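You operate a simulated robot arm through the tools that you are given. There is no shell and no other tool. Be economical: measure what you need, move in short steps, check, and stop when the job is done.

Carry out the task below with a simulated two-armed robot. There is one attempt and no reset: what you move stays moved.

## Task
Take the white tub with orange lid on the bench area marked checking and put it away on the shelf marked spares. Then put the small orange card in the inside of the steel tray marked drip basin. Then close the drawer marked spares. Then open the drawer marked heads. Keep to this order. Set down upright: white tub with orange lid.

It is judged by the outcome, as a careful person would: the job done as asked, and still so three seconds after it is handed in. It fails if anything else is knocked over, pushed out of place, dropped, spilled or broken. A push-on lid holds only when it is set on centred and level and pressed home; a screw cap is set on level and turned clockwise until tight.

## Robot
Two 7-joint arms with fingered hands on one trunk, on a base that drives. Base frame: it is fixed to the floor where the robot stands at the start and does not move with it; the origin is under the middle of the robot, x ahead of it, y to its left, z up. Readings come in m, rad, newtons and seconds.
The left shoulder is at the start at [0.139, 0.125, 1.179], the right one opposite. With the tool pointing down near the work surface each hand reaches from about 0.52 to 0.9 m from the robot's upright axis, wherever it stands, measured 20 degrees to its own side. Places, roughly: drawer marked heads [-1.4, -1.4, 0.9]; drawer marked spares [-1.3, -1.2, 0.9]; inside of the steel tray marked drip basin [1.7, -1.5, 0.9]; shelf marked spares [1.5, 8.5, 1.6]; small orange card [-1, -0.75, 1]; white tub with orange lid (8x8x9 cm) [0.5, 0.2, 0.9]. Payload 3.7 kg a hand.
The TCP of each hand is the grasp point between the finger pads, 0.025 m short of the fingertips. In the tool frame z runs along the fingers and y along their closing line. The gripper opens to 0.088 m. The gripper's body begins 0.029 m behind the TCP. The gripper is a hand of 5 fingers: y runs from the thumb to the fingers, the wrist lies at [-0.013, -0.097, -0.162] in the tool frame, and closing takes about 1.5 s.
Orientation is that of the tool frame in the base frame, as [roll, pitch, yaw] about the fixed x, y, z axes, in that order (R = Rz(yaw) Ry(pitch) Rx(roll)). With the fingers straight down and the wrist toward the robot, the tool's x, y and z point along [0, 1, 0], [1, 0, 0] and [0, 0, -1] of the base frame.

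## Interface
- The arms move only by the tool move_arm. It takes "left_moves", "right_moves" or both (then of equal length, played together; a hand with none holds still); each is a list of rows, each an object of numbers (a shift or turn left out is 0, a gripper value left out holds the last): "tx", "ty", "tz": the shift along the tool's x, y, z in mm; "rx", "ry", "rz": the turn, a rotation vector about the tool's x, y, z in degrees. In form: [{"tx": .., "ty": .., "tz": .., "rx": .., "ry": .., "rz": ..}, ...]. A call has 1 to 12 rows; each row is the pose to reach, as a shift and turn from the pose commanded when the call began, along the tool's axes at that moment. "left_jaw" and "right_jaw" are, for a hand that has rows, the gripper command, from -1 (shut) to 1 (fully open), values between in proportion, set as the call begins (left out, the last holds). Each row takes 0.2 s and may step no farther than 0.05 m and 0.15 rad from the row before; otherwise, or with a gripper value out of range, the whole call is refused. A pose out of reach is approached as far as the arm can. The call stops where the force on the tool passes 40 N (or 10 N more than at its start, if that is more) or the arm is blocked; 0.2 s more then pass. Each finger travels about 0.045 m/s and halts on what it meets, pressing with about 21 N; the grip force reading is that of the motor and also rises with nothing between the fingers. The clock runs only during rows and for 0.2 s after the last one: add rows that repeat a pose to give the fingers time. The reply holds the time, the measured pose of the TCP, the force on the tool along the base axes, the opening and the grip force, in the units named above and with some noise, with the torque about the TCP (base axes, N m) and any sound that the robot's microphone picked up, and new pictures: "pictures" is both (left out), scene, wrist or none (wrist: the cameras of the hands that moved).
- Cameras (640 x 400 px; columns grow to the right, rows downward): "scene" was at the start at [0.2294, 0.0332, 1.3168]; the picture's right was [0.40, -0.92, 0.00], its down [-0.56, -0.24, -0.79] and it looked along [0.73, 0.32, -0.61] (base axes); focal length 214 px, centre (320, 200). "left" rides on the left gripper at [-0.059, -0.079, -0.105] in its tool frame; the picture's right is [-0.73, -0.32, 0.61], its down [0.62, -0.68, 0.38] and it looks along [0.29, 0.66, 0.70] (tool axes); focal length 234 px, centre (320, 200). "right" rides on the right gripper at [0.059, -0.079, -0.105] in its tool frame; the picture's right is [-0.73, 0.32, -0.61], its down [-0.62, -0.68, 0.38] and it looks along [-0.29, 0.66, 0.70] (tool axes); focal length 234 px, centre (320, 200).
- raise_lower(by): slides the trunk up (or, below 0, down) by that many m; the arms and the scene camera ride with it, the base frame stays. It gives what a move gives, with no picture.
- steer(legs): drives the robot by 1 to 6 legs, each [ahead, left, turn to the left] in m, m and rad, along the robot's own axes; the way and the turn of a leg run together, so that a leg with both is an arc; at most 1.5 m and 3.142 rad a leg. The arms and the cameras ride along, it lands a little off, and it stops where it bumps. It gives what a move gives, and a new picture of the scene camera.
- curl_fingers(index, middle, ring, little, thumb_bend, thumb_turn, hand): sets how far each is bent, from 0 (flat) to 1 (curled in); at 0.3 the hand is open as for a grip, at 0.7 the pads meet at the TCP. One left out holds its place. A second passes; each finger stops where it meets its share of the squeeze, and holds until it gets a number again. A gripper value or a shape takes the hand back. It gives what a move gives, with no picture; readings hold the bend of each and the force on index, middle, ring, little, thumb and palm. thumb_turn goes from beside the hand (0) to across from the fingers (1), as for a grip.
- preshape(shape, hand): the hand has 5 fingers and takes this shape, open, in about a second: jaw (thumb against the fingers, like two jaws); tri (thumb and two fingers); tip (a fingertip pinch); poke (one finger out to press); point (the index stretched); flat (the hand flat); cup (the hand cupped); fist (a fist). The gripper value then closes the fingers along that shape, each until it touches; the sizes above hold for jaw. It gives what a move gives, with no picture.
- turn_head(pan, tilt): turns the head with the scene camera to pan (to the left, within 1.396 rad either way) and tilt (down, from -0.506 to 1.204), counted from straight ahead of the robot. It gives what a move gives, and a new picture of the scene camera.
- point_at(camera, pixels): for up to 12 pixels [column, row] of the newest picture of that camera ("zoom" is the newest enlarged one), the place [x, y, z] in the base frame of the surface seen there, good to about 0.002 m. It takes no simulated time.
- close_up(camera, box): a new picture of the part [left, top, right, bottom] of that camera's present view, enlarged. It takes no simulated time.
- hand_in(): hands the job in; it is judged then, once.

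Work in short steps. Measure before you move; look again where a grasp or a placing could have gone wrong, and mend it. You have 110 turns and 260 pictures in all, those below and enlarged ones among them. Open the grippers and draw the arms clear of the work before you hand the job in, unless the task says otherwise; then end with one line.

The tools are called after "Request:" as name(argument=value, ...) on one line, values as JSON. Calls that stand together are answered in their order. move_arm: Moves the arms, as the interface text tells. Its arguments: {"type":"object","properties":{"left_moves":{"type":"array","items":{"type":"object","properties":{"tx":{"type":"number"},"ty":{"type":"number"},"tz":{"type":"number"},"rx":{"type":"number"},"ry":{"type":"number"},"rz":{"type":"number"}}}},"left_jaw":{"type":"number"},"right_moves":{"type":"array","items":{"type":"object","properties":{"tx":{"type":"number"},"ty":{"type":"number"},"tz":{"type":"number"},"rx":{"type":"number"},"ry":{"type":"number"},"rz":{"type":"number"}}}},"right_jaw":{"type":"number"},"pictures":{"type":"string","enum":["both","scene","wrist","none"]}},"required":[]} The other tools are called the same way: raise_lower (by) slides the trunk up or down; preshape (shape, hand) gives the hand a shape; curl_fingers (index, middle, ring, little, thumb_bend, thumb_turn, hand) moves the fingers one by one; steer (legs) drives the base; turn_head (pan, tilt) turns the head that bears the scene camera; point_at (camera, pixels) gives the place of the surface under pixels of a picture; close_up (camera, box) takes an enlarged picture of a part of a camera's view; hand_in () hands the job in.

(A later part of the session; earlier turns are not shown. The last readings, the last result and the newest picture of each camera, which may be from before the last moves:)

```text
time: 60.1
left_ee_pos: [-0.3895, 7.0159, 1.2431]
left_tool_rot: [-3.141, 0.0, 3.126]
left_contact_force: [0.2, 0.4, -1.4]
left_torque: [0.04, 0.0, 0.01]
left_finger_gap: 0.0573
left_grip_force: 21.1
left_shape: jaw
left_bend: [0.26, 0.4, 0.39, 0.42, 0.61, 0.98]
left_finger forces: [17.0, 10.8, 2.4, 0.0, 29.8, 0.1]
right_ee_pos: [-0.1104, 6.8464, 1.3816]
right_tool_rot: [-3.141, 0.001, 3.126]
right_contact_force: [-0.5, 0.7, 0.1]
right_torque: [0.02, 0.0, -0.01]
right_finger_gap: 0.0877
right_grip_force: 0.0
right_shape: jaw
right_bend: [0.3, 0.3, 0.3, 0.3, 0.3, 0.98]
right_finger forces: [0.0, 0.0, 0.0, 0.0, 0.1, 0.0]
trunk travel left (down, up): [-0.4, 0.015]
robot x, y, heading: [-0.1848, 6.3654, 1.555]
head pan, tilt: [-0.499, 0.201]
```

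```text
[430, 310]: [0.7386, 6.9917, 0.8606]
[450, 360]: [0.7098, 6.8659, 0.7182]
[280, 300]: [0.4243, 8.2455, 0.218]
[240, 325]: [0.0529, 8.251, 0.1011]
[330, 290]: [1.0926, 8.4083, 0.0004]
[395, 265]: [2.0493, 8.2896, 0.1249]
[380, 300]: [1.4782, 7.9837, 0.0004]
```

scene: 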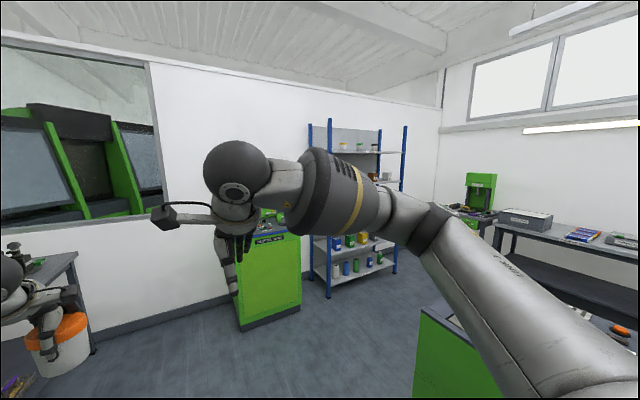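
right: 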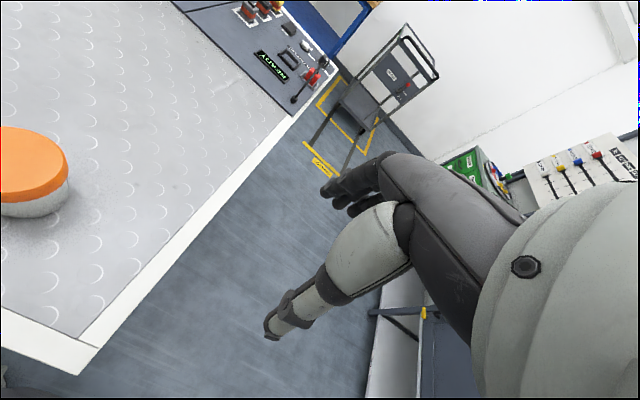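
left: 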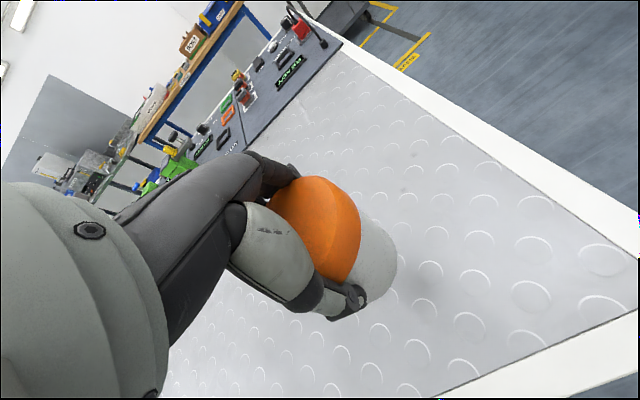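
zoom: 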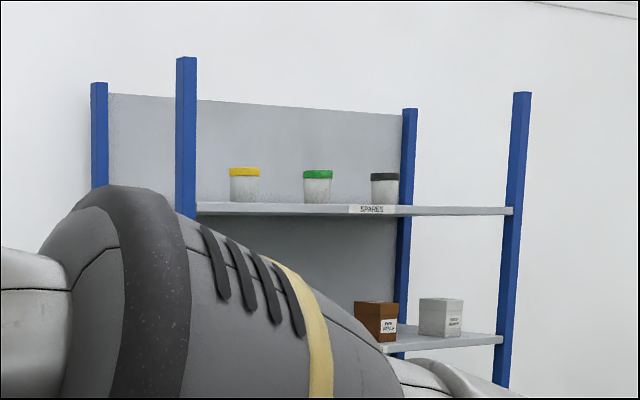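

The top shelf is labelled SPARES, with three tubs. I measure them, and the free spots.

Request:
point_at(camera="zoom", pixels=[[244, 185], [317, 190], [385, 190], [373, 209], [460, 210], [210, 208], [290, 206], [440, 207], [508, 200], [188, 150]])

Request:
steer(legs=[[1.12, 0, 0]])

Request:
turn_head(pan=-1.2, tilt=0.5)

```text
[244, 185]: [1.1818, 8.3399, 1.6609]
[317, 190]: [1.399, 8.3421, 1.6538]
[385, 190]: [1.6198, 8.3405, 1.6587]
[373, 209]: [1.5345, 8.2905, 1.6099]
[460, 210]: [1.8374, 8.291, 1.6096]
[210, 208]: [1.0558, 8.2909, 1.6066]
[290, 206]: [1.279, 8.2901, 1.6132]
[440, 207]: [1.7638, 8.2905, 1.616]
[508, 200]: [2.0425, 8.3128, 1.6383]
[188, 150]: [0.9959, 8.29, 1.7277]
```

```text
time: 65.8
left_ee_pos: [-0.337, 8.1379, 1.2435]
left_tool_rot: [-3.139, 0.0, 3.097]
left_contact_force: [1.0, 0.0, -2.1]
left_torque: [0.03, 0.01, 0.02]
left_finger_gap: 0.0566
left_grip_force: 20.8
left_shape: jaw
left_bend: [0.26, 0.4, 0.39, 0.42, 0.61, 0.98]
left_finger forces: [17.2, 10.9, 2.5, 0.1, 29.8, 0.0]
right_ee_pos: [-0.0631, 7.9631, 1.3819]
right_tool_rot: [3.141, 0.0, 3.097]
right_contact_force: [0.8, -0.3, -0.4]
right_torque: [0.0, -0.02, -0.02]
right_finger_gap: 0.0877
right_grip_force: 0.1
right_shape: jaw
right_bend: [0.3, 0.3, 0.3, 0.3, 0.3, 0.98]
right_finger forces: [0.0, 0.0, 0.1, 0.1, 0.0, 0.1]
trunk travel left (down, up): [-0.4, 0.015]
robot x, y, heading: [-0.1527, 7.4773, 1.529]
head pan, tilt: [-0.499, 0.201]
```

scene: 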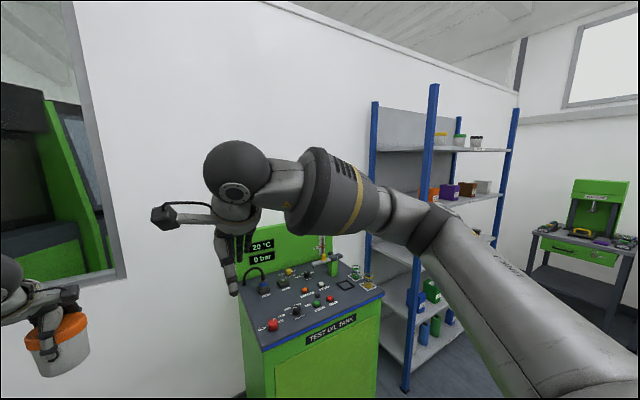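

```text
time: 66.9
left_ee_pos: [-0.3375, 8.1385, 1.2432]
left_tool_rot: [-3.139, 0.0, 3.097]
left_contact_force: [-1.1, 0.4, -1.5]
left_torque: [0.02, -0.01, 0.01]
left_finger_gap: 0.0567
left_grip_force: 21.4
left_shape: jaw
left_bend: [0.26, 0.4, 0.39, 0.42, 0.61, 0.98]
left_finger forces: [17.1, 10.9, 2.4, 0.1, 29.7, 0.0]
right_ee_pos: [-0.0632, 7.9609, 1.3835]
right_tool_rot: [3.14, -0.001, 3.096]
right_contact_force: [-0.4, 0.4, -0.2]
right_torque: [-0.01, -0.02, -0.02]
right_finger_gap: 0.0877
right_grip_force: 0.0
right_shape: jaw
right_bend: [0.3, 0.3, 0.3, 0.3, 0.3, 0.98]
right_finger forces: [0.0, 0.1, 0.0, 0.0, 0.1, 0.0]
trunk travel left (down, up): [-0.4, 0.015]
robot x, y, heading: [-0.1564, 7.4807, 1.528]
head pan, tilt: [-1.201, 0.499]
```

scene: 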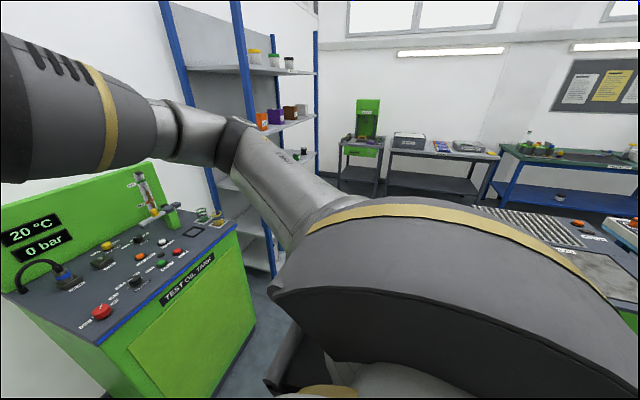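

I check clearances of the green console, the bench-end table and the far carts.

Request:
point_at(camera="scene", pixels=[[235, 225], [100, 345], [480, 212], [560, 245], [625, 310], [345, 180], [470, 200], [265, 285], [600, 275]])

```text
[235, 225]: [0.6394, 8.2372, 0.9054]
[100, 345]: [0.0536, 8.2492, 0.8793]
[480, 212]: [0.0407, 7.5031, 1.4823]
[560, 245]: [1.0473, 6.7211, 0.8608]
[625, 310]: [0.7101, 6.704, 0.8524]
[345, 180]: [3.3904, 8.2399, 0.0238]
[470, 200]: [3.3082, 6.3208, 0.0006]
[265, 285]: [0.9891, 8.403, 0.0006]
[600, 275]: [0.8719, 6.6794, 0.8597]
```

The floor strip y≈7.1–8.2 is clear. I square up and strafe right about 2.18 m.

Request:
steer(legs=[[0, 0, 0.043], [0, -1.1, 0], [0, -1.08, 0]])

Request:
turn_head(pan=0.2, tilt=0.1)

```text
time: 78.1
left_ee_pos: [1.7941, 8.1519, 1.2424]
left_tool_rot: [-3.139, -0.002, -3.106]
left_contact_force: [0.1, 0.7, -0.4]
left_torque: [-0.03, -0.02, 0.02]
left_finger_gap: 0.0569
left_grip_force: 20.9
left_shape: jaw
left_bend: [0.26, 0.4, 0.39, 0.42, 0.61, 0.98]
left_finger forces: [17.1, 10.9, 2.5, 0.0, 29.8, 0.0]
right_ee_pos: [2.0825, 7.999, 1.3821]
right_tool_rot: [-3.14, -0.002, -3.105]
right_contact_force: [0.7, 0.8, 0.3]
right_torque: [0.01, 0.02, -0.05]
right_finger_gap: 0.0877
right_grip_force: 0.0
right_shape: jaw
right_bend: [0.3, 0.3, 0.3, 0.3, 0.3, 0.98]
right_finger forces: [0.1, 0.1, 0.0, 0.0, 0.1, 0.0]
trunk travel left (down, up): [-0.4, 0.015]
robot x, y, heading: [2.0335, 7.5141, 1.606]
head pan, tilt: [-1.201, 0.499]
```

scene: 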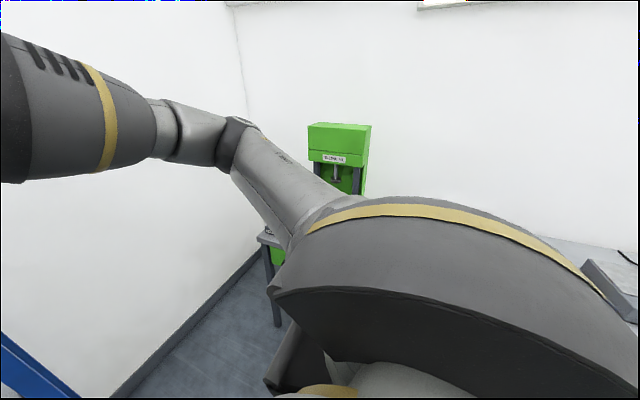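

```text
time: 79.6
left_ee_pos: [1.7942, 8.1529, 1.2427]
left_tool_rot: [-3.139, 0.001, -3.108]
left_contact_force: [0.1, -0.6, -1.2]
left_torque: [0.01, -0.01, -0.01]
left_finger_gap: 0.0569
left_grip_force: 21.2
left_shape: jaw
left_bend: [0.26, 0.4, 0.39, 0.42, 0.61, 0.98]
left_finger forces: [17.0, 10.9, 2.5, 0.1, 29.9, 0.0]
right_ee_pos: [2.0818, 7.9988, 1.3824]
right_tool_rot: [-3.14, -0.001, -3.106]
right_contact_force: [0.2, 0.1, -1.2]
right_torque: [0.01, 0.0, 0.01]
right_finger_gap: 0.0875
right_grip_force: 0.1
right_shape: jaw
right_bend: [0.3, 0.3, 0.3, 0.3, 0.3, 0.98]
right_finger forces: [0.0, 0.0, 0.0, 0.0, 0.0, 0.1]
trunk travel left (down, up): [-0.4, 0.015]
robot x, y, heading: [2.0332, 7.5106, 1.606]
head pan, tilt: [0.201, 0.099]
```

scene: 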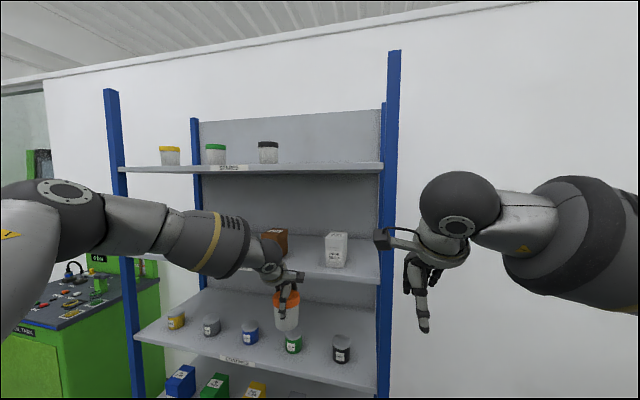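

Hand is clear of the shelf front (y 8.15 vs 8.29). I raise the tub to z≈1.72 and swing the right hand 0.2 m out to the right so it clears the post when I advance.

Request:
move_arm(left_moves=[{"tz": -48}, {"tz": -96}, {"tz": -144}, {"tz": -192}, {"tz": -240}, {"tz": -288}, {"tz": -336}, {"tz": -384}, {"tz": -432}, {"tz": -470}, {"tz": -482}, {"tz": -482}], right_moves=[{"tx": -20}, {"tx": -40}, {"tx": -60}, {"tx": -80}, {"tx": -100}, {"tx": -120}, {"tx": -140}, {"tx": -160}, {"tx": -180}, {"tx": -200}, {"tx": -200}, {"tx": -200}], pictures="scene")

Request:
close_up(camera="scene", box=[120, 80, 420, 270])

```text
time: 82.2
left_ee_pos: [1.7369, 8.0876, 1.6243]
left_tool_rot: [-3.14, 0.0, -3.107]
left_contact_force: [-0.6, -0.7, -2.0]
left_torque: [-0.03, 0.0, 0.05]
left_finger_gap: 0.0565
left_grip_force: 20.8
left_shape: jaw
left_bend: [0.27, 0.4, 0.4, 0.42, 0.61, 0.98]
left_finger forces: [16.4, 10.6, 2.8, 0.0, 29.0, 0.0]
left hand out of reach, approached as far as the arm can: row 6, 7, 8, 9, 10, 11, 12
right_ee_pos: [2.2798, 8.0074, 1.3827]
right_tool_rot: [-3.141, 0.0, -3.108]
right_contact_force: [0.3, 0.2, 0.4]
right_torque: [0.02, -0.03, -0.01]
right_finger_gap: 0.0877
right_grip_force: 0.1
right_shape: jaw
right_bend: [0.3, 0.3, 0.3, 0.3, 0.3, 0.98]
right_finger forces: [0.0, 0.0, 0.1, 0.0, 0.0, 0.0]
trunk travel left (down, up): [-0.4, 0.015]
robot x, y, heading: [2.0314, 7.513, 1.609]
head pan, tilt: [0.201, 0.099]
```

scene: 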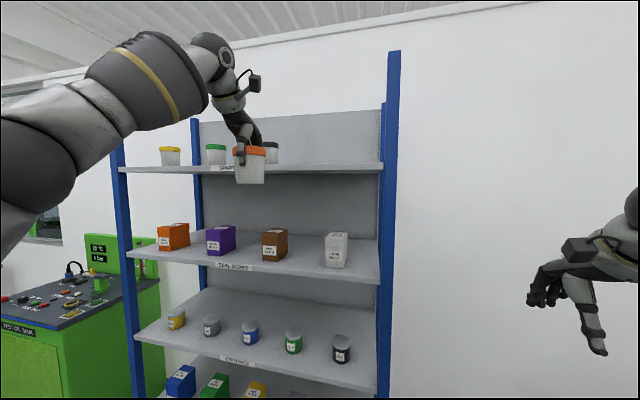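

```text
2.11 times, centred on (270, 175) of scene
```

zoom: 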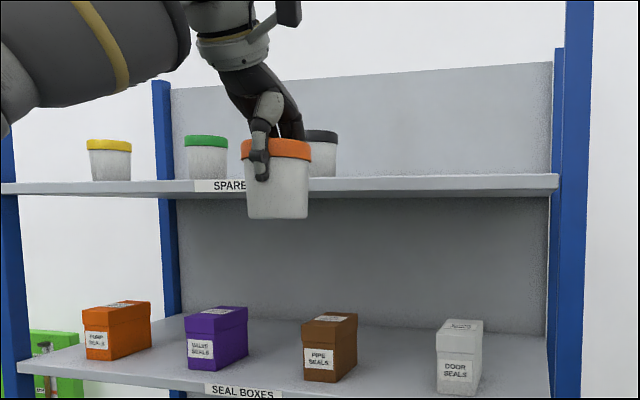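

At 0.58 m ahead the arm can't go higher. I draw the hand to the pose known to reach (0.46 ahead, 0.38 left), then raise it.

Request:
move_arm(left_moves=[{"ty": -32, "tx": 27}, {"ty": -64, "tx": 54}, {"ty": -96, "tx": 81}, {"ty": -125, "tx": 108}, {"ty": -125, "tx": 108, "tz": -40}, {"ty": -125, "tx": 108, "tz": -80}, {"ty": -125, "tx": 108, "tz": -110}, {"ty": -125, "tx": 108, "tz": -110}], pictures="scene")

```text
time: 84.0
left_ee_pos: [1.6252, 7.9625, 1.7256]
left_tool_rot: [-3.139, 0.002, -3.107]
left_contact_force: [-0.4, -0.3, -1.8]
left_torque: [0.03, 0.0, 0.0]
left_finger_gap: 0.0565
left_grip_force: 21.2
left_shape: jaw
left_bend: [0.27, 0.4, 0.4, 0.42, 0.61, 0.98]
left_finger forces: [16.1, 10.7, 2.8, 0.0, 28.5, 0.0]
left hand out of reach, approached as far as the arm can: row 7, 8
right_ee_pos: [2.2788, 8.0076, 1.3824]
right_tool_rot: [3.141, 0.001, -3.104]
right_contact_force: [0.1, 0.2, 0.4]
right_torque: [0.0, -0.01, -0.01]
right_finger_gap: 0.0875
right_grip_force: 0.1
right_shape: jaw
right_bend: [0.3, 0.3, 0.3, 0.3, 0.3, 0.98]
right_finger forces: [0.1, 0.0, 0.1, 0.0, 0.0, 0.0]
trunk travel left (down, up): [-0.4, 0.015]
robot x, y, heading: [2.0328, 7.5119, 1.607]
head pan, tilt: [0.201, 0.099]
```

scene: 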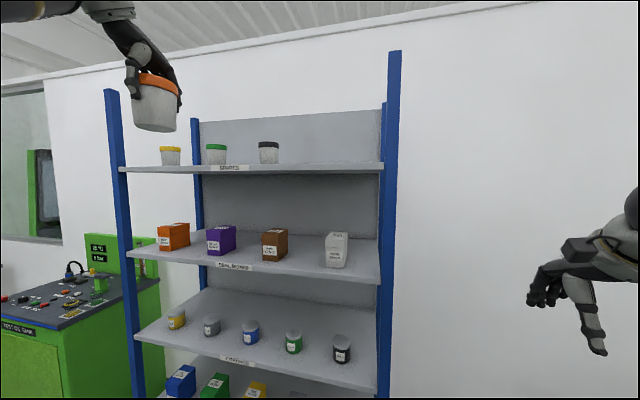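

Tub bottom is at ≈1.66, above the shelf (≈1.615). I raise the last 0.014 m, square up, strafe right 0.18 m and advance 0.25 m for a look.

Request:
raise_lower(by=0.014)

Request:
steer(legs=[[0, 0, -0.036], [0, -0.18, 0], [0.25, 0, 0]])

```text
time: 84.6
left_ee_pos: [1.6271, 7.9626, 1.7411]
left_tool_rot: [-3.14, 0.0, -3.105]
left_contact_force: [0.3, 0.3, -1.7]
left_torque: [-0.02, -0.02, 0.01]
left_finger_gap: 0.0565
left_grip_force: 21.4
left_shape: jaw
left_bend: [0.27, 0.4, 0.4, 0.42, 0.61, 0.98]
left_finger forces: [16.2, 10.6, 2.7, 0.0, 28.6, 0.0]
right_ee_pos: [2.2814, 8.007, 1.3978]
right_tool_rot: [-3.141, -0.001, -3.105]
right_contact_force: [0.1, 0.3, -0.2]
right_torque: [0.0, 0.02, 0.02]
right_finger_gap: 0.088
right_grip_force: 0.1
right_shape: jaw
right_bend: [0.3, 0.3, 0.3, 0.3, 0.3, 0.98]
right_finger forces: [0.0, 0.0, 0.0, 0.0, 0.1, 0.0]
trunk travel left (down, up): [-0.414, 0.001]
robot x, y, heading: [2.0305, 7.5136, 1.614]
head pan, tilt: [0.201, 0.099]
```

```text
time: 87.9
left_ee_pos: [1.8229, 8.2248, 1.7409]
left_tool_rot: [-3.141, -0.001, -3.14]
left_contact_force: [-0.7, -0.2, -2.0]
left_torque: [-0.01, 0.0, -0.01]
left_finger_gap: 0.057
left_grip_force: 20.4
left_shape: jaw
left_bend: [0.27, 0.4, 0.4, 0.42, 0.61, 0.98]
left_finger forces: [16.2, 10.6, 2.7, 0.0, 28.5, 0.0]
right_ee_pos: [2.4785, 8.2453, 1.3969]
right_tool_rot: [-3.141, 0.002, -3.142]
right_contact_force: [-1.2, 0.3, -0.3]
right_torque: [-0.03, 0.0, 0.01]
right_finger_gap: 0.0879
right_grip_force: 0.0
right_shape: jaw
right_bend: [0.3, 0.3, 0.3, 0.3, 0.3, 0.98]
right_finger forces: [0.0, 0.0, 0.0, 0.1, 0.0, 0.1]
trunk travel left (down, up): [-0.414, 0.001]
robot x, y, heading: [2.2153, 7.761, 1.575]
head pan, tilt: [0.201, 0.099]
```

scene: 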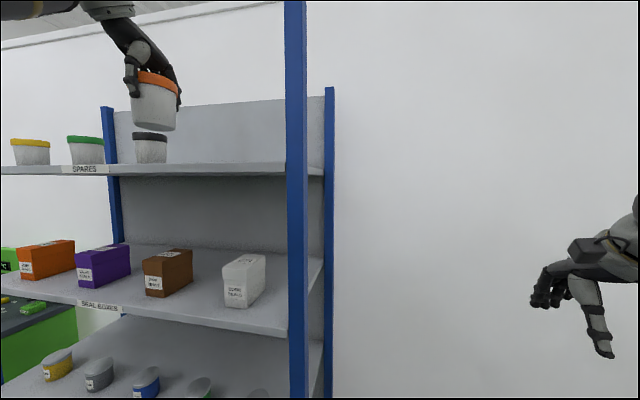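

x=1.823 is well placed between the grey-lid tub (1.62) and the post. I advance 0.145 m more and look up left.

Request:
steer(legs=[[0.145, 0, 0]])

Request:
turn_head(pan=0.7, tilt=-0.15)

```text
time: 89.3
left_ee_pos: [1.8221, 8.3716, 1.7414]
left_tool_rot: [-3.141, 0.001, -3.14]
left_contact_force: [-0.6, 0.6, -2.0]
left_torque: [0.01, 0.0, 0.02]
left_finger_gap: 0.0567
left_grip_force: 21.2
left_shape: jaw
left_bend: [0.27, 0.4, 0.4, 0.42, 0.61, 0.98]
left_finger forces: [16.1, 10.6, 2.7, 0.0, 28.6, 0.0]
right_ee_pos: [2.4791, 8.3942, 1.3967]
right_tool_rot: [-3.141, -0.001, -3.14]
right_contact_force: [0.3, 0.2, -0.2]
right_torque: [0.02, -0.02, -0.01]
right_finger_gap: 0.0875
right_grip_force: 0.1
right_shape: jaw
right_bend: [0.3, 0.3, 0.3, 0.3, 0.3, 0.98]
right_finger forces: [0.1, 0.0, 0.0, 0.0, 0.1, 0.0]
trunk travel left (down, up): [-0.414, 0.001]
robot x, y, heading: [2.2105, 7.9075, 1.579]
head pan, tilt: [0.201, 0.099]
```

scene: 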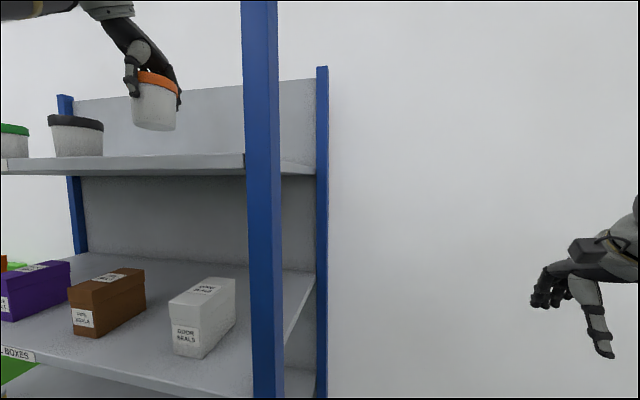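

```text
time: 90.2
left_ee_pos: [1.8229, 8.3729, 1.7409]
left_tool_rot: [-3.141, -0.001, -3.138]
left_contact_force: [0.9, -0.6, -0.5]
left_torque: [-0.03, 0.01, 0.02]
left_finger_gap: 0.0562
left_grip_force: 20.7
left_shape: jaw
left_bend: [0.27, 0.4, 0.4, 0.42, 0.61, 0.98]
left_finger forces: [16.2, 10.6, 2.6, 0.1, 28.6, 0.1]
right_ee_pos: [2.479, 8.394, 1.3964]
right_tool_rot: [-3.141, 0.001, -3.14]
right_contact_force: [-0.5, -0.3, -0.2]
right_torque: [-0.01, 0.03, 0.0]
right_finger_gap: 0.0877
right_grip_force: 0.0
right_shape: jaw
right_bend: [0.3, 0.3, 0.3, 0.3, 0.3, 0.98]
right_finger forces: [0.0, 0.0, 0.1, 0.0, 0.0, 0.0]
trunk travel left (down, up): [-0.414, 0.001]
robot x, y, heading: [2.2114, 7.913, 1.573]
head pan, tilt: [0.7, -0.15]
```

scene: 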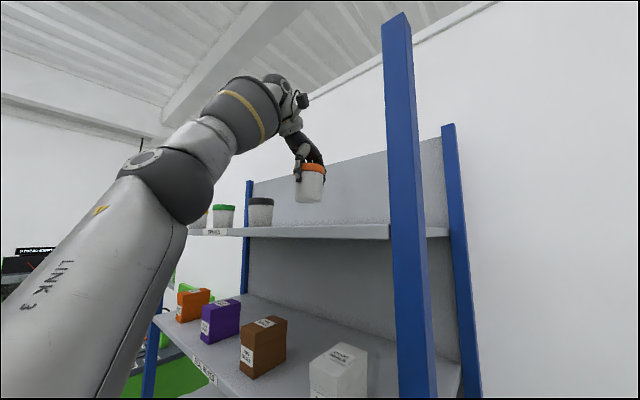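

I measure the tub's underside, the shelf edge, and the elbow's position relative to the shelf.

Request:
close_up(camera="scene", box=[150, 130, 400, 260])

Request:
point_at(camera="scene", pixels=[[308, 202], [308, 198], [308, 228], [260, 224], [262, 212], [190, 210], [210, 170], [170, 190], [313, 172], [350, 230]])

```text
2.56 times, centred on (275, 195) of scene
```

zoom: 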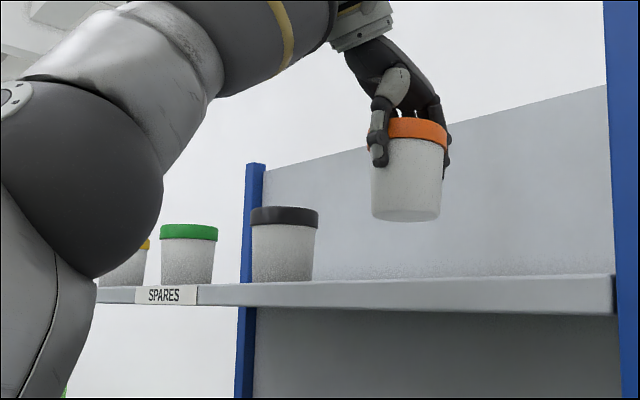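

```text
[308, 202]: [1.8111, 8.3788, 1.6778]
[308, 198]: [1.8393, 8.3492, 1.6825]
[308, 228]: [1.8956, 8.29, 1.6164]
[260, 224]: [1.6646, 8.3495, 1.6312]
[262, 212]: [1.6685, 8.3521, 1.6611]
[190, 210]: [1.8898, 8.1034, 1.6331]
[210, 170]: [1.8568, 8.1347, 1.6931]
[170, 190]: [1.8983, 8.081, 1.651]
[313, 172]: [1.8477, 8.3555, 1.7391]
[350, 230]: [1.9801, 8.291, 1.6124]
```

Tub bottom is ≈1.678, shelf top ≈1.62. I lower the trunk 0.045 m, then finish with small arm steps.

Request:
raise_lower(by=-0.045)

Request:
move_arm(left_moves=[{"tz": 3}, {"tz": 6}, {"tz": 9}], pictures="scene")

Request:
close_up(camera="scene", box=[150, 90, 400, 220])

```text
time: 91.1
left_ee_pos: [1.8228, 8.3724, 1.6965]
left_tool_rot: [-3.14, -0.001, -3.136]
left_contact_force: [0.6, 0.2, -1.7]
left_torque: [0.03, -0.01, -0.01]
left_finger_gap: 0.0566
left_grip_force: 21.0
left_shape: jaw
left_bend: [0.27, 0.4, 0.4, 0.42, 0.61, 0.98]
left_finger forces: [16.2, 10.6, 2.7, 0.0, 28.6, 0.1]
right_ee_pos: [2.4783, 8.3945, 1.3517]
right_tool_rot: [3.138, 0.001, -3.14]
right_contact_force: [-1.2, -0.7, 0.8]
right_torque: [0.03, -0.01, -0.02]
right_finger_gap: 0.0879
right_grip_force: 0.1
right_shape: jaw
right_bend: [0.3, 0.3, 0.3, 0.3, 0.3, 0.98]
right_finger forces: [0.1, 0.0, 0.0, 0.1, 0.1, 0.0]
trunk travel left (down, up): [-0.369, 0.046]
robot x, y, heading: [2.2094, 7.9097, 1.571]
head pan, tilt: [0.7, -0.15]
```

```text
time: 91.9
left_ee_pos: [1.8226, 8.3733, 1.6864]
left_tool_rot: [-3.14, 0.0, -3.141]
left_contact_force: [0.4, 0.7, -1.3]
left_torque: [-0.01, 0.02, -0.03]
left_finger_gap: 0.0566
left_grip_force: 21.3
left_shape: jaw
left_bend: [0.27, 0.4, 0.4, 0.42, 0.61, 0.98]
left_finger forces: [16.1, 10.6, 2.7, 0.0, 28.6, 0.0]
right_ee_pos: [2.4785, 8.3957, 1.3515]
right_tool_rot: [3.141, 0.0, -3.141]
right_contact_force: [0.1, 1.0, -0.3]
right_torque: [-0.02, 0.01, 0.02]
right_finger_gap: 0.0877
right_grip_force: 0.1
right_shape: jaw
right_bend: [0.3, 0.3, 0.3, 0.3, 0.3, 0.98]
right_finger forces: [0.0, 0.0, 0.0, 0.0, 0.0, 0.0]
trunk travel left (down, up): [-0.369, 0.046]
robot x, y, heading: [2.2133, 7.9099, 1.572]
head pan, tilt: [0.7, -0.15]
```

scene: 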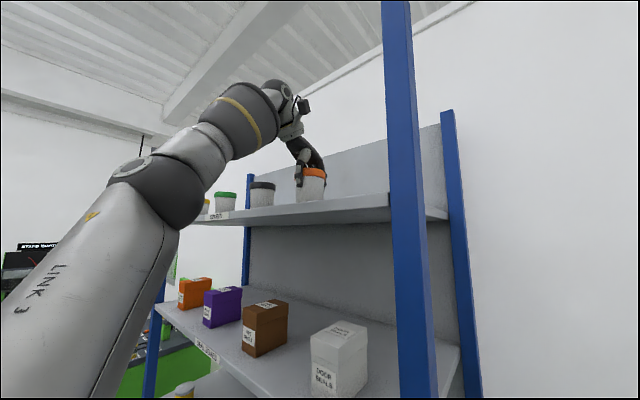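

```text
2.56 times, centred on (275, 155) of scene
```

zoom: 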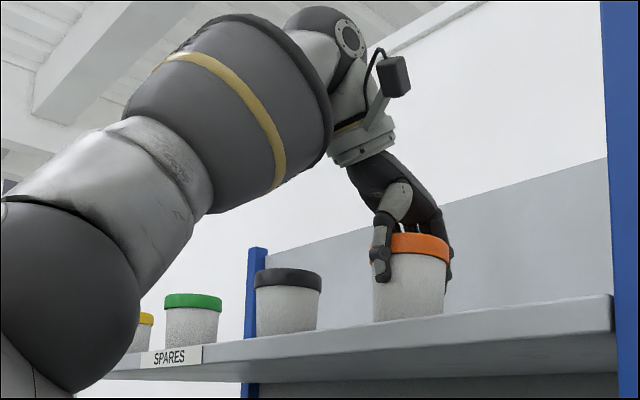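

No contact yet; I creep down until the force shows.

Request:
move_arm(left_moves=[{"tz": 2}, {"tz": 3}, {"tz": 4}, {"tz": 5}], pictures="none")

```text
time: 92.9
left_ee_pos: [1.8222, 8.3732, 1.6839]
left_tool_rot: [3.137, 0.001, -3.14]
left_contact_force: [0.4, -0.2, 7.0]
left_torque: [0.3, 0.08, -0.01]
left_finger_gap: 0.0565
left_grip_force: 21.2
left_shape: jaw
left_bend: [0.27, 0.4, 0.4, 0.42, 0.61, 0.98]
left_finger forces: [17.6, 11.4, 3.4, 0.1, 29.4, 0.0]
right_ee_pos: [2.478, 8.3946, 1.3517]
right_tool_rot: [-3.141, -0.001, -3.14]
right_contact_force: [0.3, 0.8, -0.4]
right_torque: [0.03, -0.03, 0.01]
right_finger_gap: 0.0876
right_grip_force: 0.0
right_shape: jaw
right_bend: [0.3, 0.3, 0.3, 0.3, 0.3, 0.98]
right_finger forces: [0.0, 0.0, 0.0, 0.1, 0.0, 0.0]
trunk travel left (down, up): [-0.369, 0.046]
robot x, y, heading: [2.2133, 7.9115, 1.57]
head pan, tilt: [0.7, -0.15]
```

Contact made (≈9 N). I open the hand.

Request:
move_arm(left_moves=[{}, {}, {}, {}, {}, {}, {}, {}], left_jaw=1, pictures="scene")

Request:
close_up(camera="scene", box=[220, 110, 380, 220])

```text
time: 94.7
left_ee_pos: [1.8232, 8.3719, 1.6829]
left_tool_rot: [-3.141, 0.002, -3.141]
left_contact_force: [2.1, -1.6, 7.2]
left_torque: [0.15, 0.04, -0.02]
left_finger_gap: 0.0879
left_grip_force: 0.0
left_shape: jaw
left_bend: [0.27, 0.3, 0.3, 0.3, 0.28, 0.97]
left_finger forces: [6.0, 0.0, 0.1, 0.0, 5.4, 0.1]
right_ee_pos: [2.4801, 8.3941, 1.3523]
right_tool_rot: [3.139, 0.0, -3.142]
right_contact_force: [0.5, 0.3, 0.6]
right_torque: [0.0, 0.0, 0.03]
right_finger_gap: 0.0878
right_grip_force: 0.1
right_shape: jaw
right_bend: [0.3, 0.3, 0.3, 0.3, 0.3, 0.98]
right_finger forces: [0.1, 0.1, 0.1, 0.1, 0.1, 0.1]
trunk travel left (down, up): [-0.369, 0.046]
robot x, y, heading: [2.2093, 7.9111, 1.575]
head pan, tilt: [0.7, -0.15]
```

scene: 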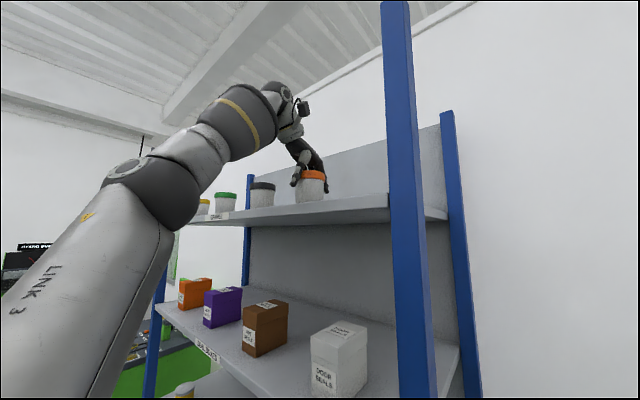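

```text
3.64 times, centred on (300, 165) of scene
```

zoom: 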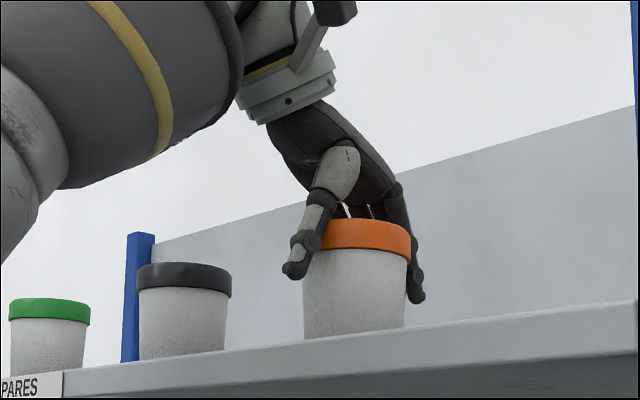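

The tub stands upright. I raise the trunk to lift the hand off, then a little more with the arm.

Request:
raise_lower(by=0.045)

Request:
move_arm(left_moves=[{"tz": -5}, {"tz": -10}, {"tz": -15}, {"tz": -20}], pictures="scene")

Request:
close_up(camera="scene", box=[220, 110, 380, 220])

```text
time: 95.6
left_ee_pos: [1.8222, 8.3727, 1.727]
left_tool_rot: [-3.141, -0.001, -3.138]
left_contact_force: [0.4, 0.4, 0.1]
left_torque: [0.01, 0.0, -0.01]
left_finger_gap: 0.0879
left_grip_force: 0.1
left_shape: jaw
left_bend: [0.3, 0.3, 0.3, 0.3, 0.3, 0.97]
left_finger forces: [0.1, 0.0, 0.0, 0.0, 0.0, 0.0]
right_ee_pos: [2.4775, 8.395, 1.397]
right_tool_rot: [-3.142, 0.0, -3.14]
right_contact_force: [0.7, 0.5, 0.0]
right_torque: [-0.02, -0.01, -0.03]
right_finger_gap: 0.0877
right_grip_force: 0.1
right_shape: jaw
right_bend: [0.3, 0.3, 0.3, 0.3, 0.3, 0.98]
right_finger forces: [0.0, 0.0, 0.1, 0.0, 0.0, 0.1]
trunk travel left (down, up): [-0.414, 0.001]
robot x, y, heading: [2.2143, 7.9083, 1.576]
head pan, tilt: [0.7, -0.15]
```

```text
time: 96.6
left_ee_pos: [1.8226, 8.3728, 1.7469]
left_tool_rot: [-3.141, -0.005, -3.141]
left_contact_force: [0.5, 0.2, -0.3]
left_torque: [-0.01, 0.01, -0.02]
left_finger_gap: 0.0879
left_grip_force: 0.0
left_shape: jaw
left_bend: [0.3, 0.3, 0.3, 0.3, 0.3, 0.97]
left_finger forces: [0.1, 0.0, 0.0, 0.0, 0.0, 0.0]
right_ee_pos: [2.4792, 8.3961, 1.3958]
right_tool_rot: [-3.141, 0.0, -3.138]
right_contact_force: [0.7, -0.3, -0.4]
right_torque: [-0.02, -0.05, -0.01]
right_finger_gap: 0.0878
right_grip_force: 0.1
right_shape: jaw
right_bend: [0.3, 0.3, 0.3, 0.3, 0.3, 0.98]
right_finger forces: [0.1, 0.1, 0.0, 0.0, 0.0, 0.0]
trunk travel left (down, up): [-0.414, 0.001]
robot x, y, heading: [2.209, 7.9126, 1.571]
head pan, tilt: [0.7, -0.15]
```

scene: 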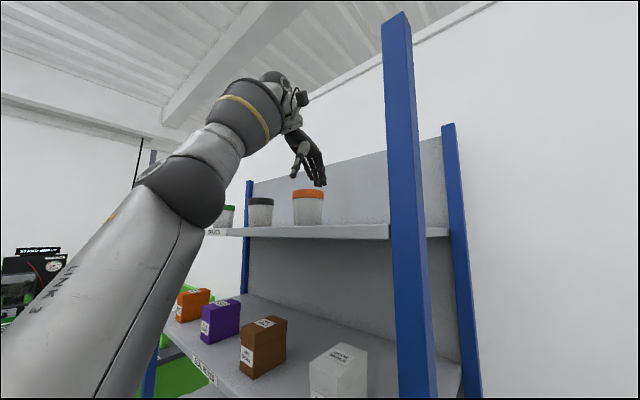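

```text
3.64 times, centred on (300, 165) of scene
```

zoom: 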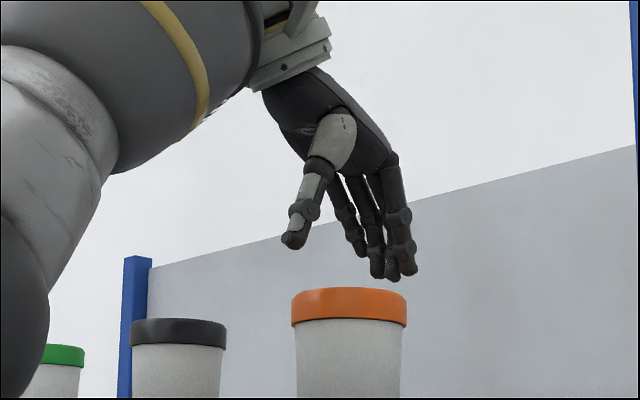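

Hand is well clear of the tub. I back away 0.45 m and then lower the arm.

Request:
steer(legs=[[-0.45, 0, 0]])

Request:
move_arm(left_moves=[{"tz": 45}, {"tz": 90}, {"tz": 135}, {"tz": 180}, {"tz": 225}, {"tz": 270}, {"tz": 315}, {"tz": 360}, {"tz": 400}, {"tz": 440, "tx": -30}, {"tz": 440, "tx": -70}, {"tz": 440, "tx": -110}], right_moves=[{"tx": 20}, {"tx": 40}, {"tx": 60}, {"tx": 80}, {"tx": 100}, {"tx": 120}, {"tx": 140}, {"tx": 140}, {"tx": 140}, {"tx": 140}, {"tx": 140}, {"tx": 140}], pictures="scene")

Request:
close_up(camera="scene", box=[150, 60, 470, 260])

```text
time: 99.3
left_ee_pos: [1.8227, 7.9205, 1.7454]
left_tool_rot: [-3.141, -0.005, -3.134]
left_contact_force: [-0.5, 0.3, -0.1]
left_torque: [0.03, 0.0, -0.05]
left_finger_gap: 0.0882
left_grip_force: 0.1
left_shape: jaw
left_bend: [0.3, 0.3, 0.3, 0.3, 0.3, 0.97]
left_finger forces: [0.0, 0.0, 0.0, 0.0, 0.1, 0.0]
right_ee_pos: [2.4783, 7.9477, 1.3975]
right_tool_rot: [-3.141, 0.0, -3.133]
right_contact_force: [0.6, 0.0, -0.3]
right_torque: [0.04, 0.0, -0.02]
right_finger_gap: 0.0877
right_grip_force: 0.1
right_shape: jaw
right_bend: [0.3, 0.3, 0.3, 0.3, 0.3, 0.98]
right_finger forces: [0.0, 0.1, 0.0, 0.0, 0.0, 0.1]
trunk travel left (down, up): [-0.414, 0.001]
robot x, y, heading: [2.2131, 7.4602, 1.581]
head pan, tilt: [0.7, -0.15]
```

scene: 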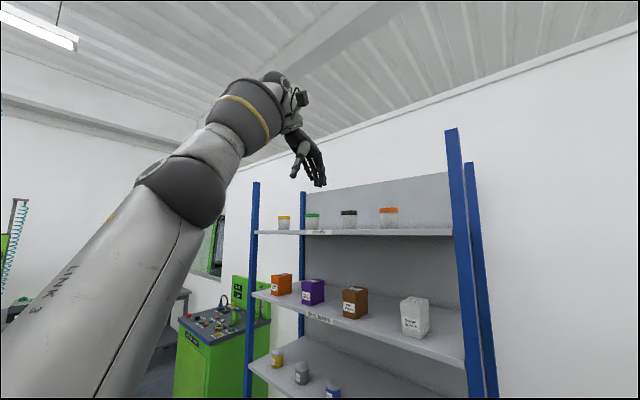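

```text
time: 101.9
left_ee_pos: [1.9336, 7.9222, 1.3024]
left_tool_rot: [-3.141, -0.006, -3.135]
left_contact_force: [0.4, 0.4, 0.0]
left_torque: [0.0, -0.02, 0.0]
left_finger_gap: 0.0879
left_grip_force: 0.1
left_shape: jaw
left_bend: [0.3, 0.3, 0.3, 0.3, 0.3, 0.97]
left_finger forces: [0.0, 0.1, 0.0, 0.1, 0.0, 0.0]
right_ee_pos: [2.341, 7.9472, 1.3964]
right_tool_rot: [3.141, -0.001, -3.132]
right_contact_force: [-0.6, -0.5, 0.2]
right_torque: [-0.03, 0.02, 0.04]
right_finger_gap: 0.0876
right_grip_force: 0.1
right_shape: jaw
right_bend: [0.3, 0.3, 0.3, 0.3, 0.3, 0.98]
right_finger forces: [0.0, 0.2, 0.0, 0.0, 0.0, 0.0]
trunk travel left (down, up): [-0.414, 0.001]
robot x, y, heading: [2.2175, 7.4599, 1.579]
head pan, tilt: [0.7, -0.15]
```

scene: 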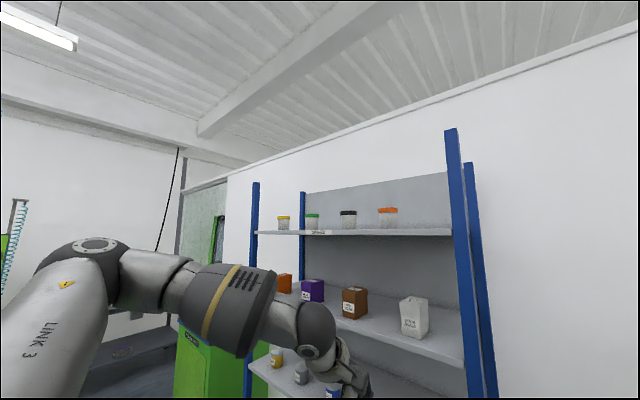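

```text
2.00 times, centred on (310, 160) of scene
```

zoom: 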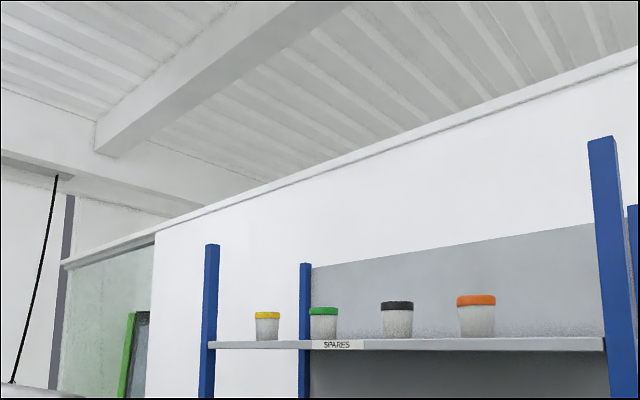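

The tub stands upright on SPARES. I strafe back left to the aisle and turn around to face −y.

Request:
steer(legs=[[0, 1.2, 0], [0, 1.22, 0], [0, 0, -1.575], [0, 0, -1.575]])

Request:
turn_head(pan=0.0, tilt=0.3)

```text
time: 121.9
left_ee_pos: [-0.0465, 6.9992, 1.3041]
left_tool_rot: [-3.14, -0.006, -0.051]
left_contact_force: [-0.4, -0.4, 0.1]
left_torque: [-0.01, -0.01, 0.0]
left_finger_gap: 0.0879
left_grip_force: 0.1
left_shape: jaw
left_bend: [0.3, 0.3, 0.3, 0.3, 0.3, 0.97]
left_finger forces: [0.0, 0.0, 0.1, 0.0, 0.0, 0.0]
right_ee_pos: [-0.456, 6.9983, 1.3968]
right_tool_rot: [3.141, 0.0, -0.05]
right_contact_force: [-1.4, -0.2, 0.4]
right_torque: [0.0, 0.0, -0.04]
right_finger_gap: 0.0878
right_grip_force: 0.0
right_shape: jaw
right_bend: [0.3, 0.3, 0.3, 0.3, 0.3, 0.98]
right_finger forces: [0.0, 0.0, 0.0, 0.0, 0.0, 0.0]
trunk travel left (down, up): [-0.414, 0.001]
robot x, y, heading: [-0.3043, 7.4778, -1.62]
head pan, tilt: [0.7, -0.15]
```

scene: 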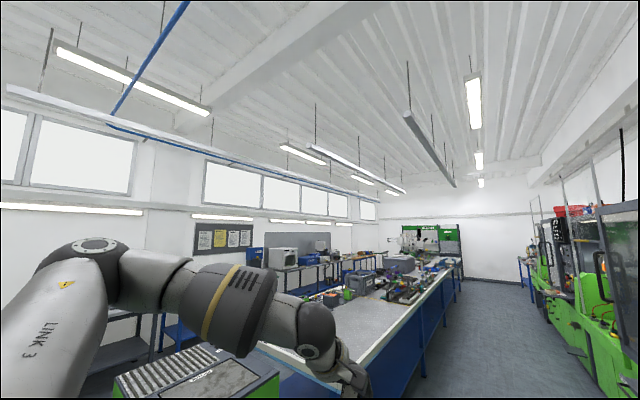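

```text
time: 123.0
left_ee_pos: [-0.049, 6.9985, 1.3022]
left_tool_rot: [-3.141, -0.005, -0.05]
left_contact_force: [1.1, -0.6, -0.1]
left_torque: [0.02, 0.0, -0.02]
left_finger_gap: 0.088
left_grip_force: 0.1
left_shape: jaw
left_bend: [0.3, 0.3, 0.3, 0.3, 0.3, 0.97]
left_finger forces: [0.1, 0.1, 0.0, 0.0, 0.0, 0.1]
right_ee_pos: [-0.4557, 6.9986, 1.3972]
right_tool_rot: [-3.141, 0.001, -0.05]
right_contact_force: [-0.6, 0.9, -0.6]
right_torque: [-0.03, -0.02, 0.02]
right_finger_gap: 0.0876
right_grip_force: 0.1
right_shape: jaw
right_bend: [0.3, 0.3, 0.3, 0.3, 0.3, 0.98]
right_finger forces: [0.0, 0.1, 0.0, 0.0, 0.0, 0.0]
trunk travel left (down, up): [-0.414, 0.001]
robot x, y, heading: [-0.3046, 7.475, -1.619]
head pan, tilt: [0.0, 0.3]
```

scene: 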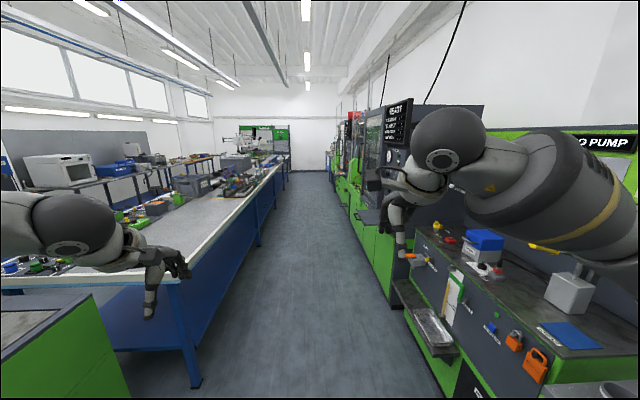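

The aisle ahead is free. I straighten and drive 6 m down it.

Request:
steer(legs=[[0, 0.08, 0.049], [1.5, 0, 0], [1.5, 0, 0], [1.5, 0, 0]])

```text
time: 144.0
left_ee_pos: [-0.2365, 2.6213, 1.3008]
left_tool_rot: [3.133, 0.013, -0.109]
left_contact_force: [0.3, 0.2, -0.5]
left_torque: [0.04, 0.03, -0.01]
left_finger_gap: 0.0879
left_grip_force: 0.2
left_shape: jaw
left_bend: [0.3, 0.3, 0.3, 0.3, 0.3, 0.97]
left_finger forces: [0.0, 0.0, 0.0, 0.0, 0.0, 0.1]
right_ee_pos: [-0.6357, 2.6454, 1.4054]
right_tool_rot: [3.129, 0.022, -0.093]
right_contact_force: [-0.8, 1.0, -0.4]
right_torque: [0.04, -0.02, 0.02]
right_finger_gap: 0.0876
right_grip_force: 0.1
right_shape: jaw
right_bend: [0.3, 0.3, 0.3, 0.3, 0.3, 0.98]
right_finger forces: [0.0, 0.1, 0.0, 0.0, 0.0, 0.0]
trunk travel left (down, up): [-0.414, 0.001]
robot x, y, heading: [-0.4851, 3.107, -1.678]
head pan, tilt: [0.0, 0.3]
stopped in leg 4: the robot was blocked; the commanded pose is now the measured one
```

scene: 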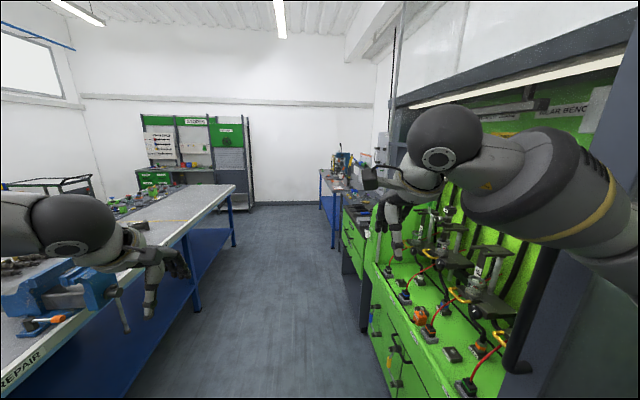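

The right side has touched something as heading drifted right. I look right before moving.

Request:
turn_head(pan=-0.9, tilt=0.5)

```text
time: 145.2
left_ee_pos: [-0.2358, 2.6198, 1.3005]
left_tool_rot: [3.136, 0.017, -0.113]
left_contact_force: [1.1, 0.2, -0.3]
left_torque: [0.03, -0.01, -0.02]
left_finger_gap: 0.0875
left_grip_force: 0.0
left_shape: jaw
left_bend: [0.3, 0.3, 0.3, 0.3, 0.3, 0.97]
left_finger forces: [0.0, 0.0, 0.0, 0.0, 0.0, 0.1]
right_ee_pos: [-0.6366, 2.6444, 1.4043]
right_tool_rot: [3.13, 0.023, -0.097]
right_contact_force: [-0.6, 0.0, 0.2]
right_torque: [-0.03, 0.01, 0.0]
right_finger_gap: 0.0876
right_grip_force: 0.0
right_shape: jaw
right_bend: [0.3, 0.3, 0.3, 0.3, 0.3, 0.98]
right_finger forces: [0.1, 0.0, 0.0, 0.0, 0.0, 0.1]
trunk travel left (down, up): [-0.414, 0.001]
robot x, y, heading: [-0.4892, 3.1061, -1.68]
head pan, tilt: [-0.901, 0.499]
```

scene: 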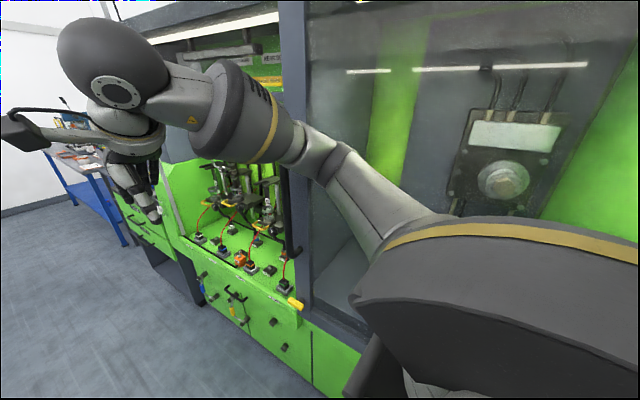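

The right elbow brushed the cabinet's fixed frame; nothing is displaced. I step back-left, straighten, and continue.

Request:
steer(legs=[[-0.04, 0.12, 0], [0, 0.13, 0], [0, 0, 0.109]])

Request:
turn_head(pan=-0.2, tilt=0.4)

```text
time: 147.9
left_ee_pos: [0.0368, 2.6512, 1.3027]
left_tool_rot: [-3.141, -0.004, -0.007]
left_contact_force: [0.0, -0.2, -0.4]
left_torque: [0.03, -0.02, 0.01]
left_finger_gap: 0.0881
left_grip_force: 0.1
left_shape: jaw
left_bend: [0.3, 0.3, 0.3, 0.3, 0.3, 0.97]
left_finger forces: [0.0, 0.0, 0.0, 0.1, 0.0, 0.0]
right_ee_pos: [-0.3672, 2.6332, 1.3974]
right_tool_rot: [3.139, 0.003, 0.003]
right_contact_force: [-0.4, 0.5, 1.0]
right_torque: [0.02, -0.01, 0.01]
right_finger_gap: 0.0877
right_grip_force: 0.0
right_shape: jaw
right_bend: [0.3, 0.3, 0.3, 0.3, 0.3, 0.98]
right_finger forces: [0.0, 0.0, 0.0, 0.0, 0.1, 0.0]
trunk travel left (down, up): [-0.414, 0.001]
robot x, y, heading: [-0.2383, 3.1174, -1.574]
head pan, tilt: [-0.901, 0.499]
```

scene: 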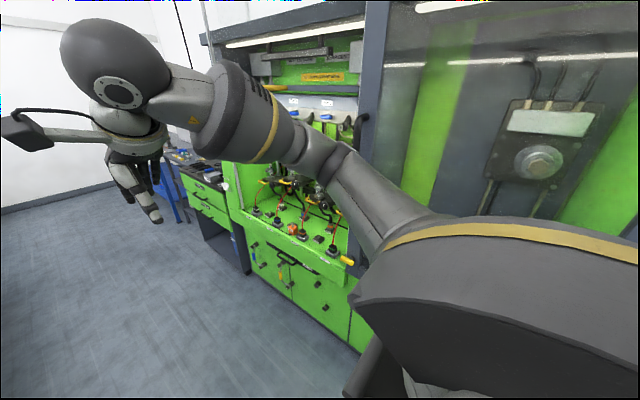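

```text
time: 148.9
left_ee_pos: [0.0357, 2.6524, 1.3039]
left_tool_rot: [3.141, -0.004, -0.007]
left_contact_force: [0.0, 0.0, 0.1]
left_torque: [0.02, 0.03, -0.03]
left_finger_gap: 0.0876
left_grip_force: 0.2
left_shape: jaw
left_bend: [0.3, 0.3, 0.3, 0.3, 0.3, 0.97]
left_finger forces: [0.0, 0.0, 0.0, 0.0, 0.0, 0.0]
right_ee_pos: [-0.3678, 2.6339, 1.398]
right_tool_rot: [3.139, 0.001, 0.001]
right_contact_force: [1.0, -1.0, 0.0]
right_torque: [0.02, 0.02, 0.03]
right_finger_gap: 0.0876
right_grip_force: 0.2
right_shape: jaw
right_bend: [0.3, 0.3, 0.3, 0.3, 0.3, 0.98]
right_finger forces: [0.1, 0.1, 0.1, 0.0, 0.0, 0.0]
trunk travel left (down, up): [-0.414, 0.001]
robot x, y, heading: [-0.2402, 3.117, -1.573]
head pan, tilt: [-0.201, 0.4]
```

scene: 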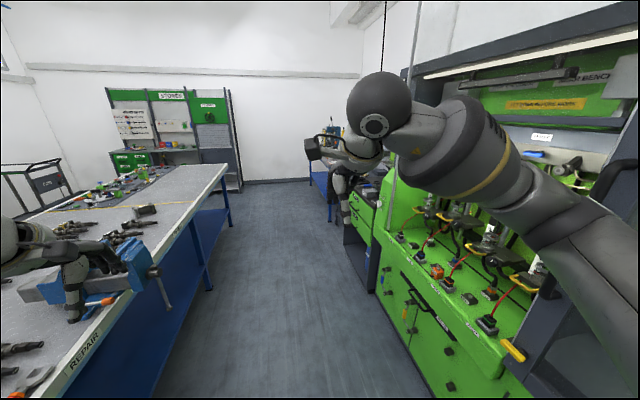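

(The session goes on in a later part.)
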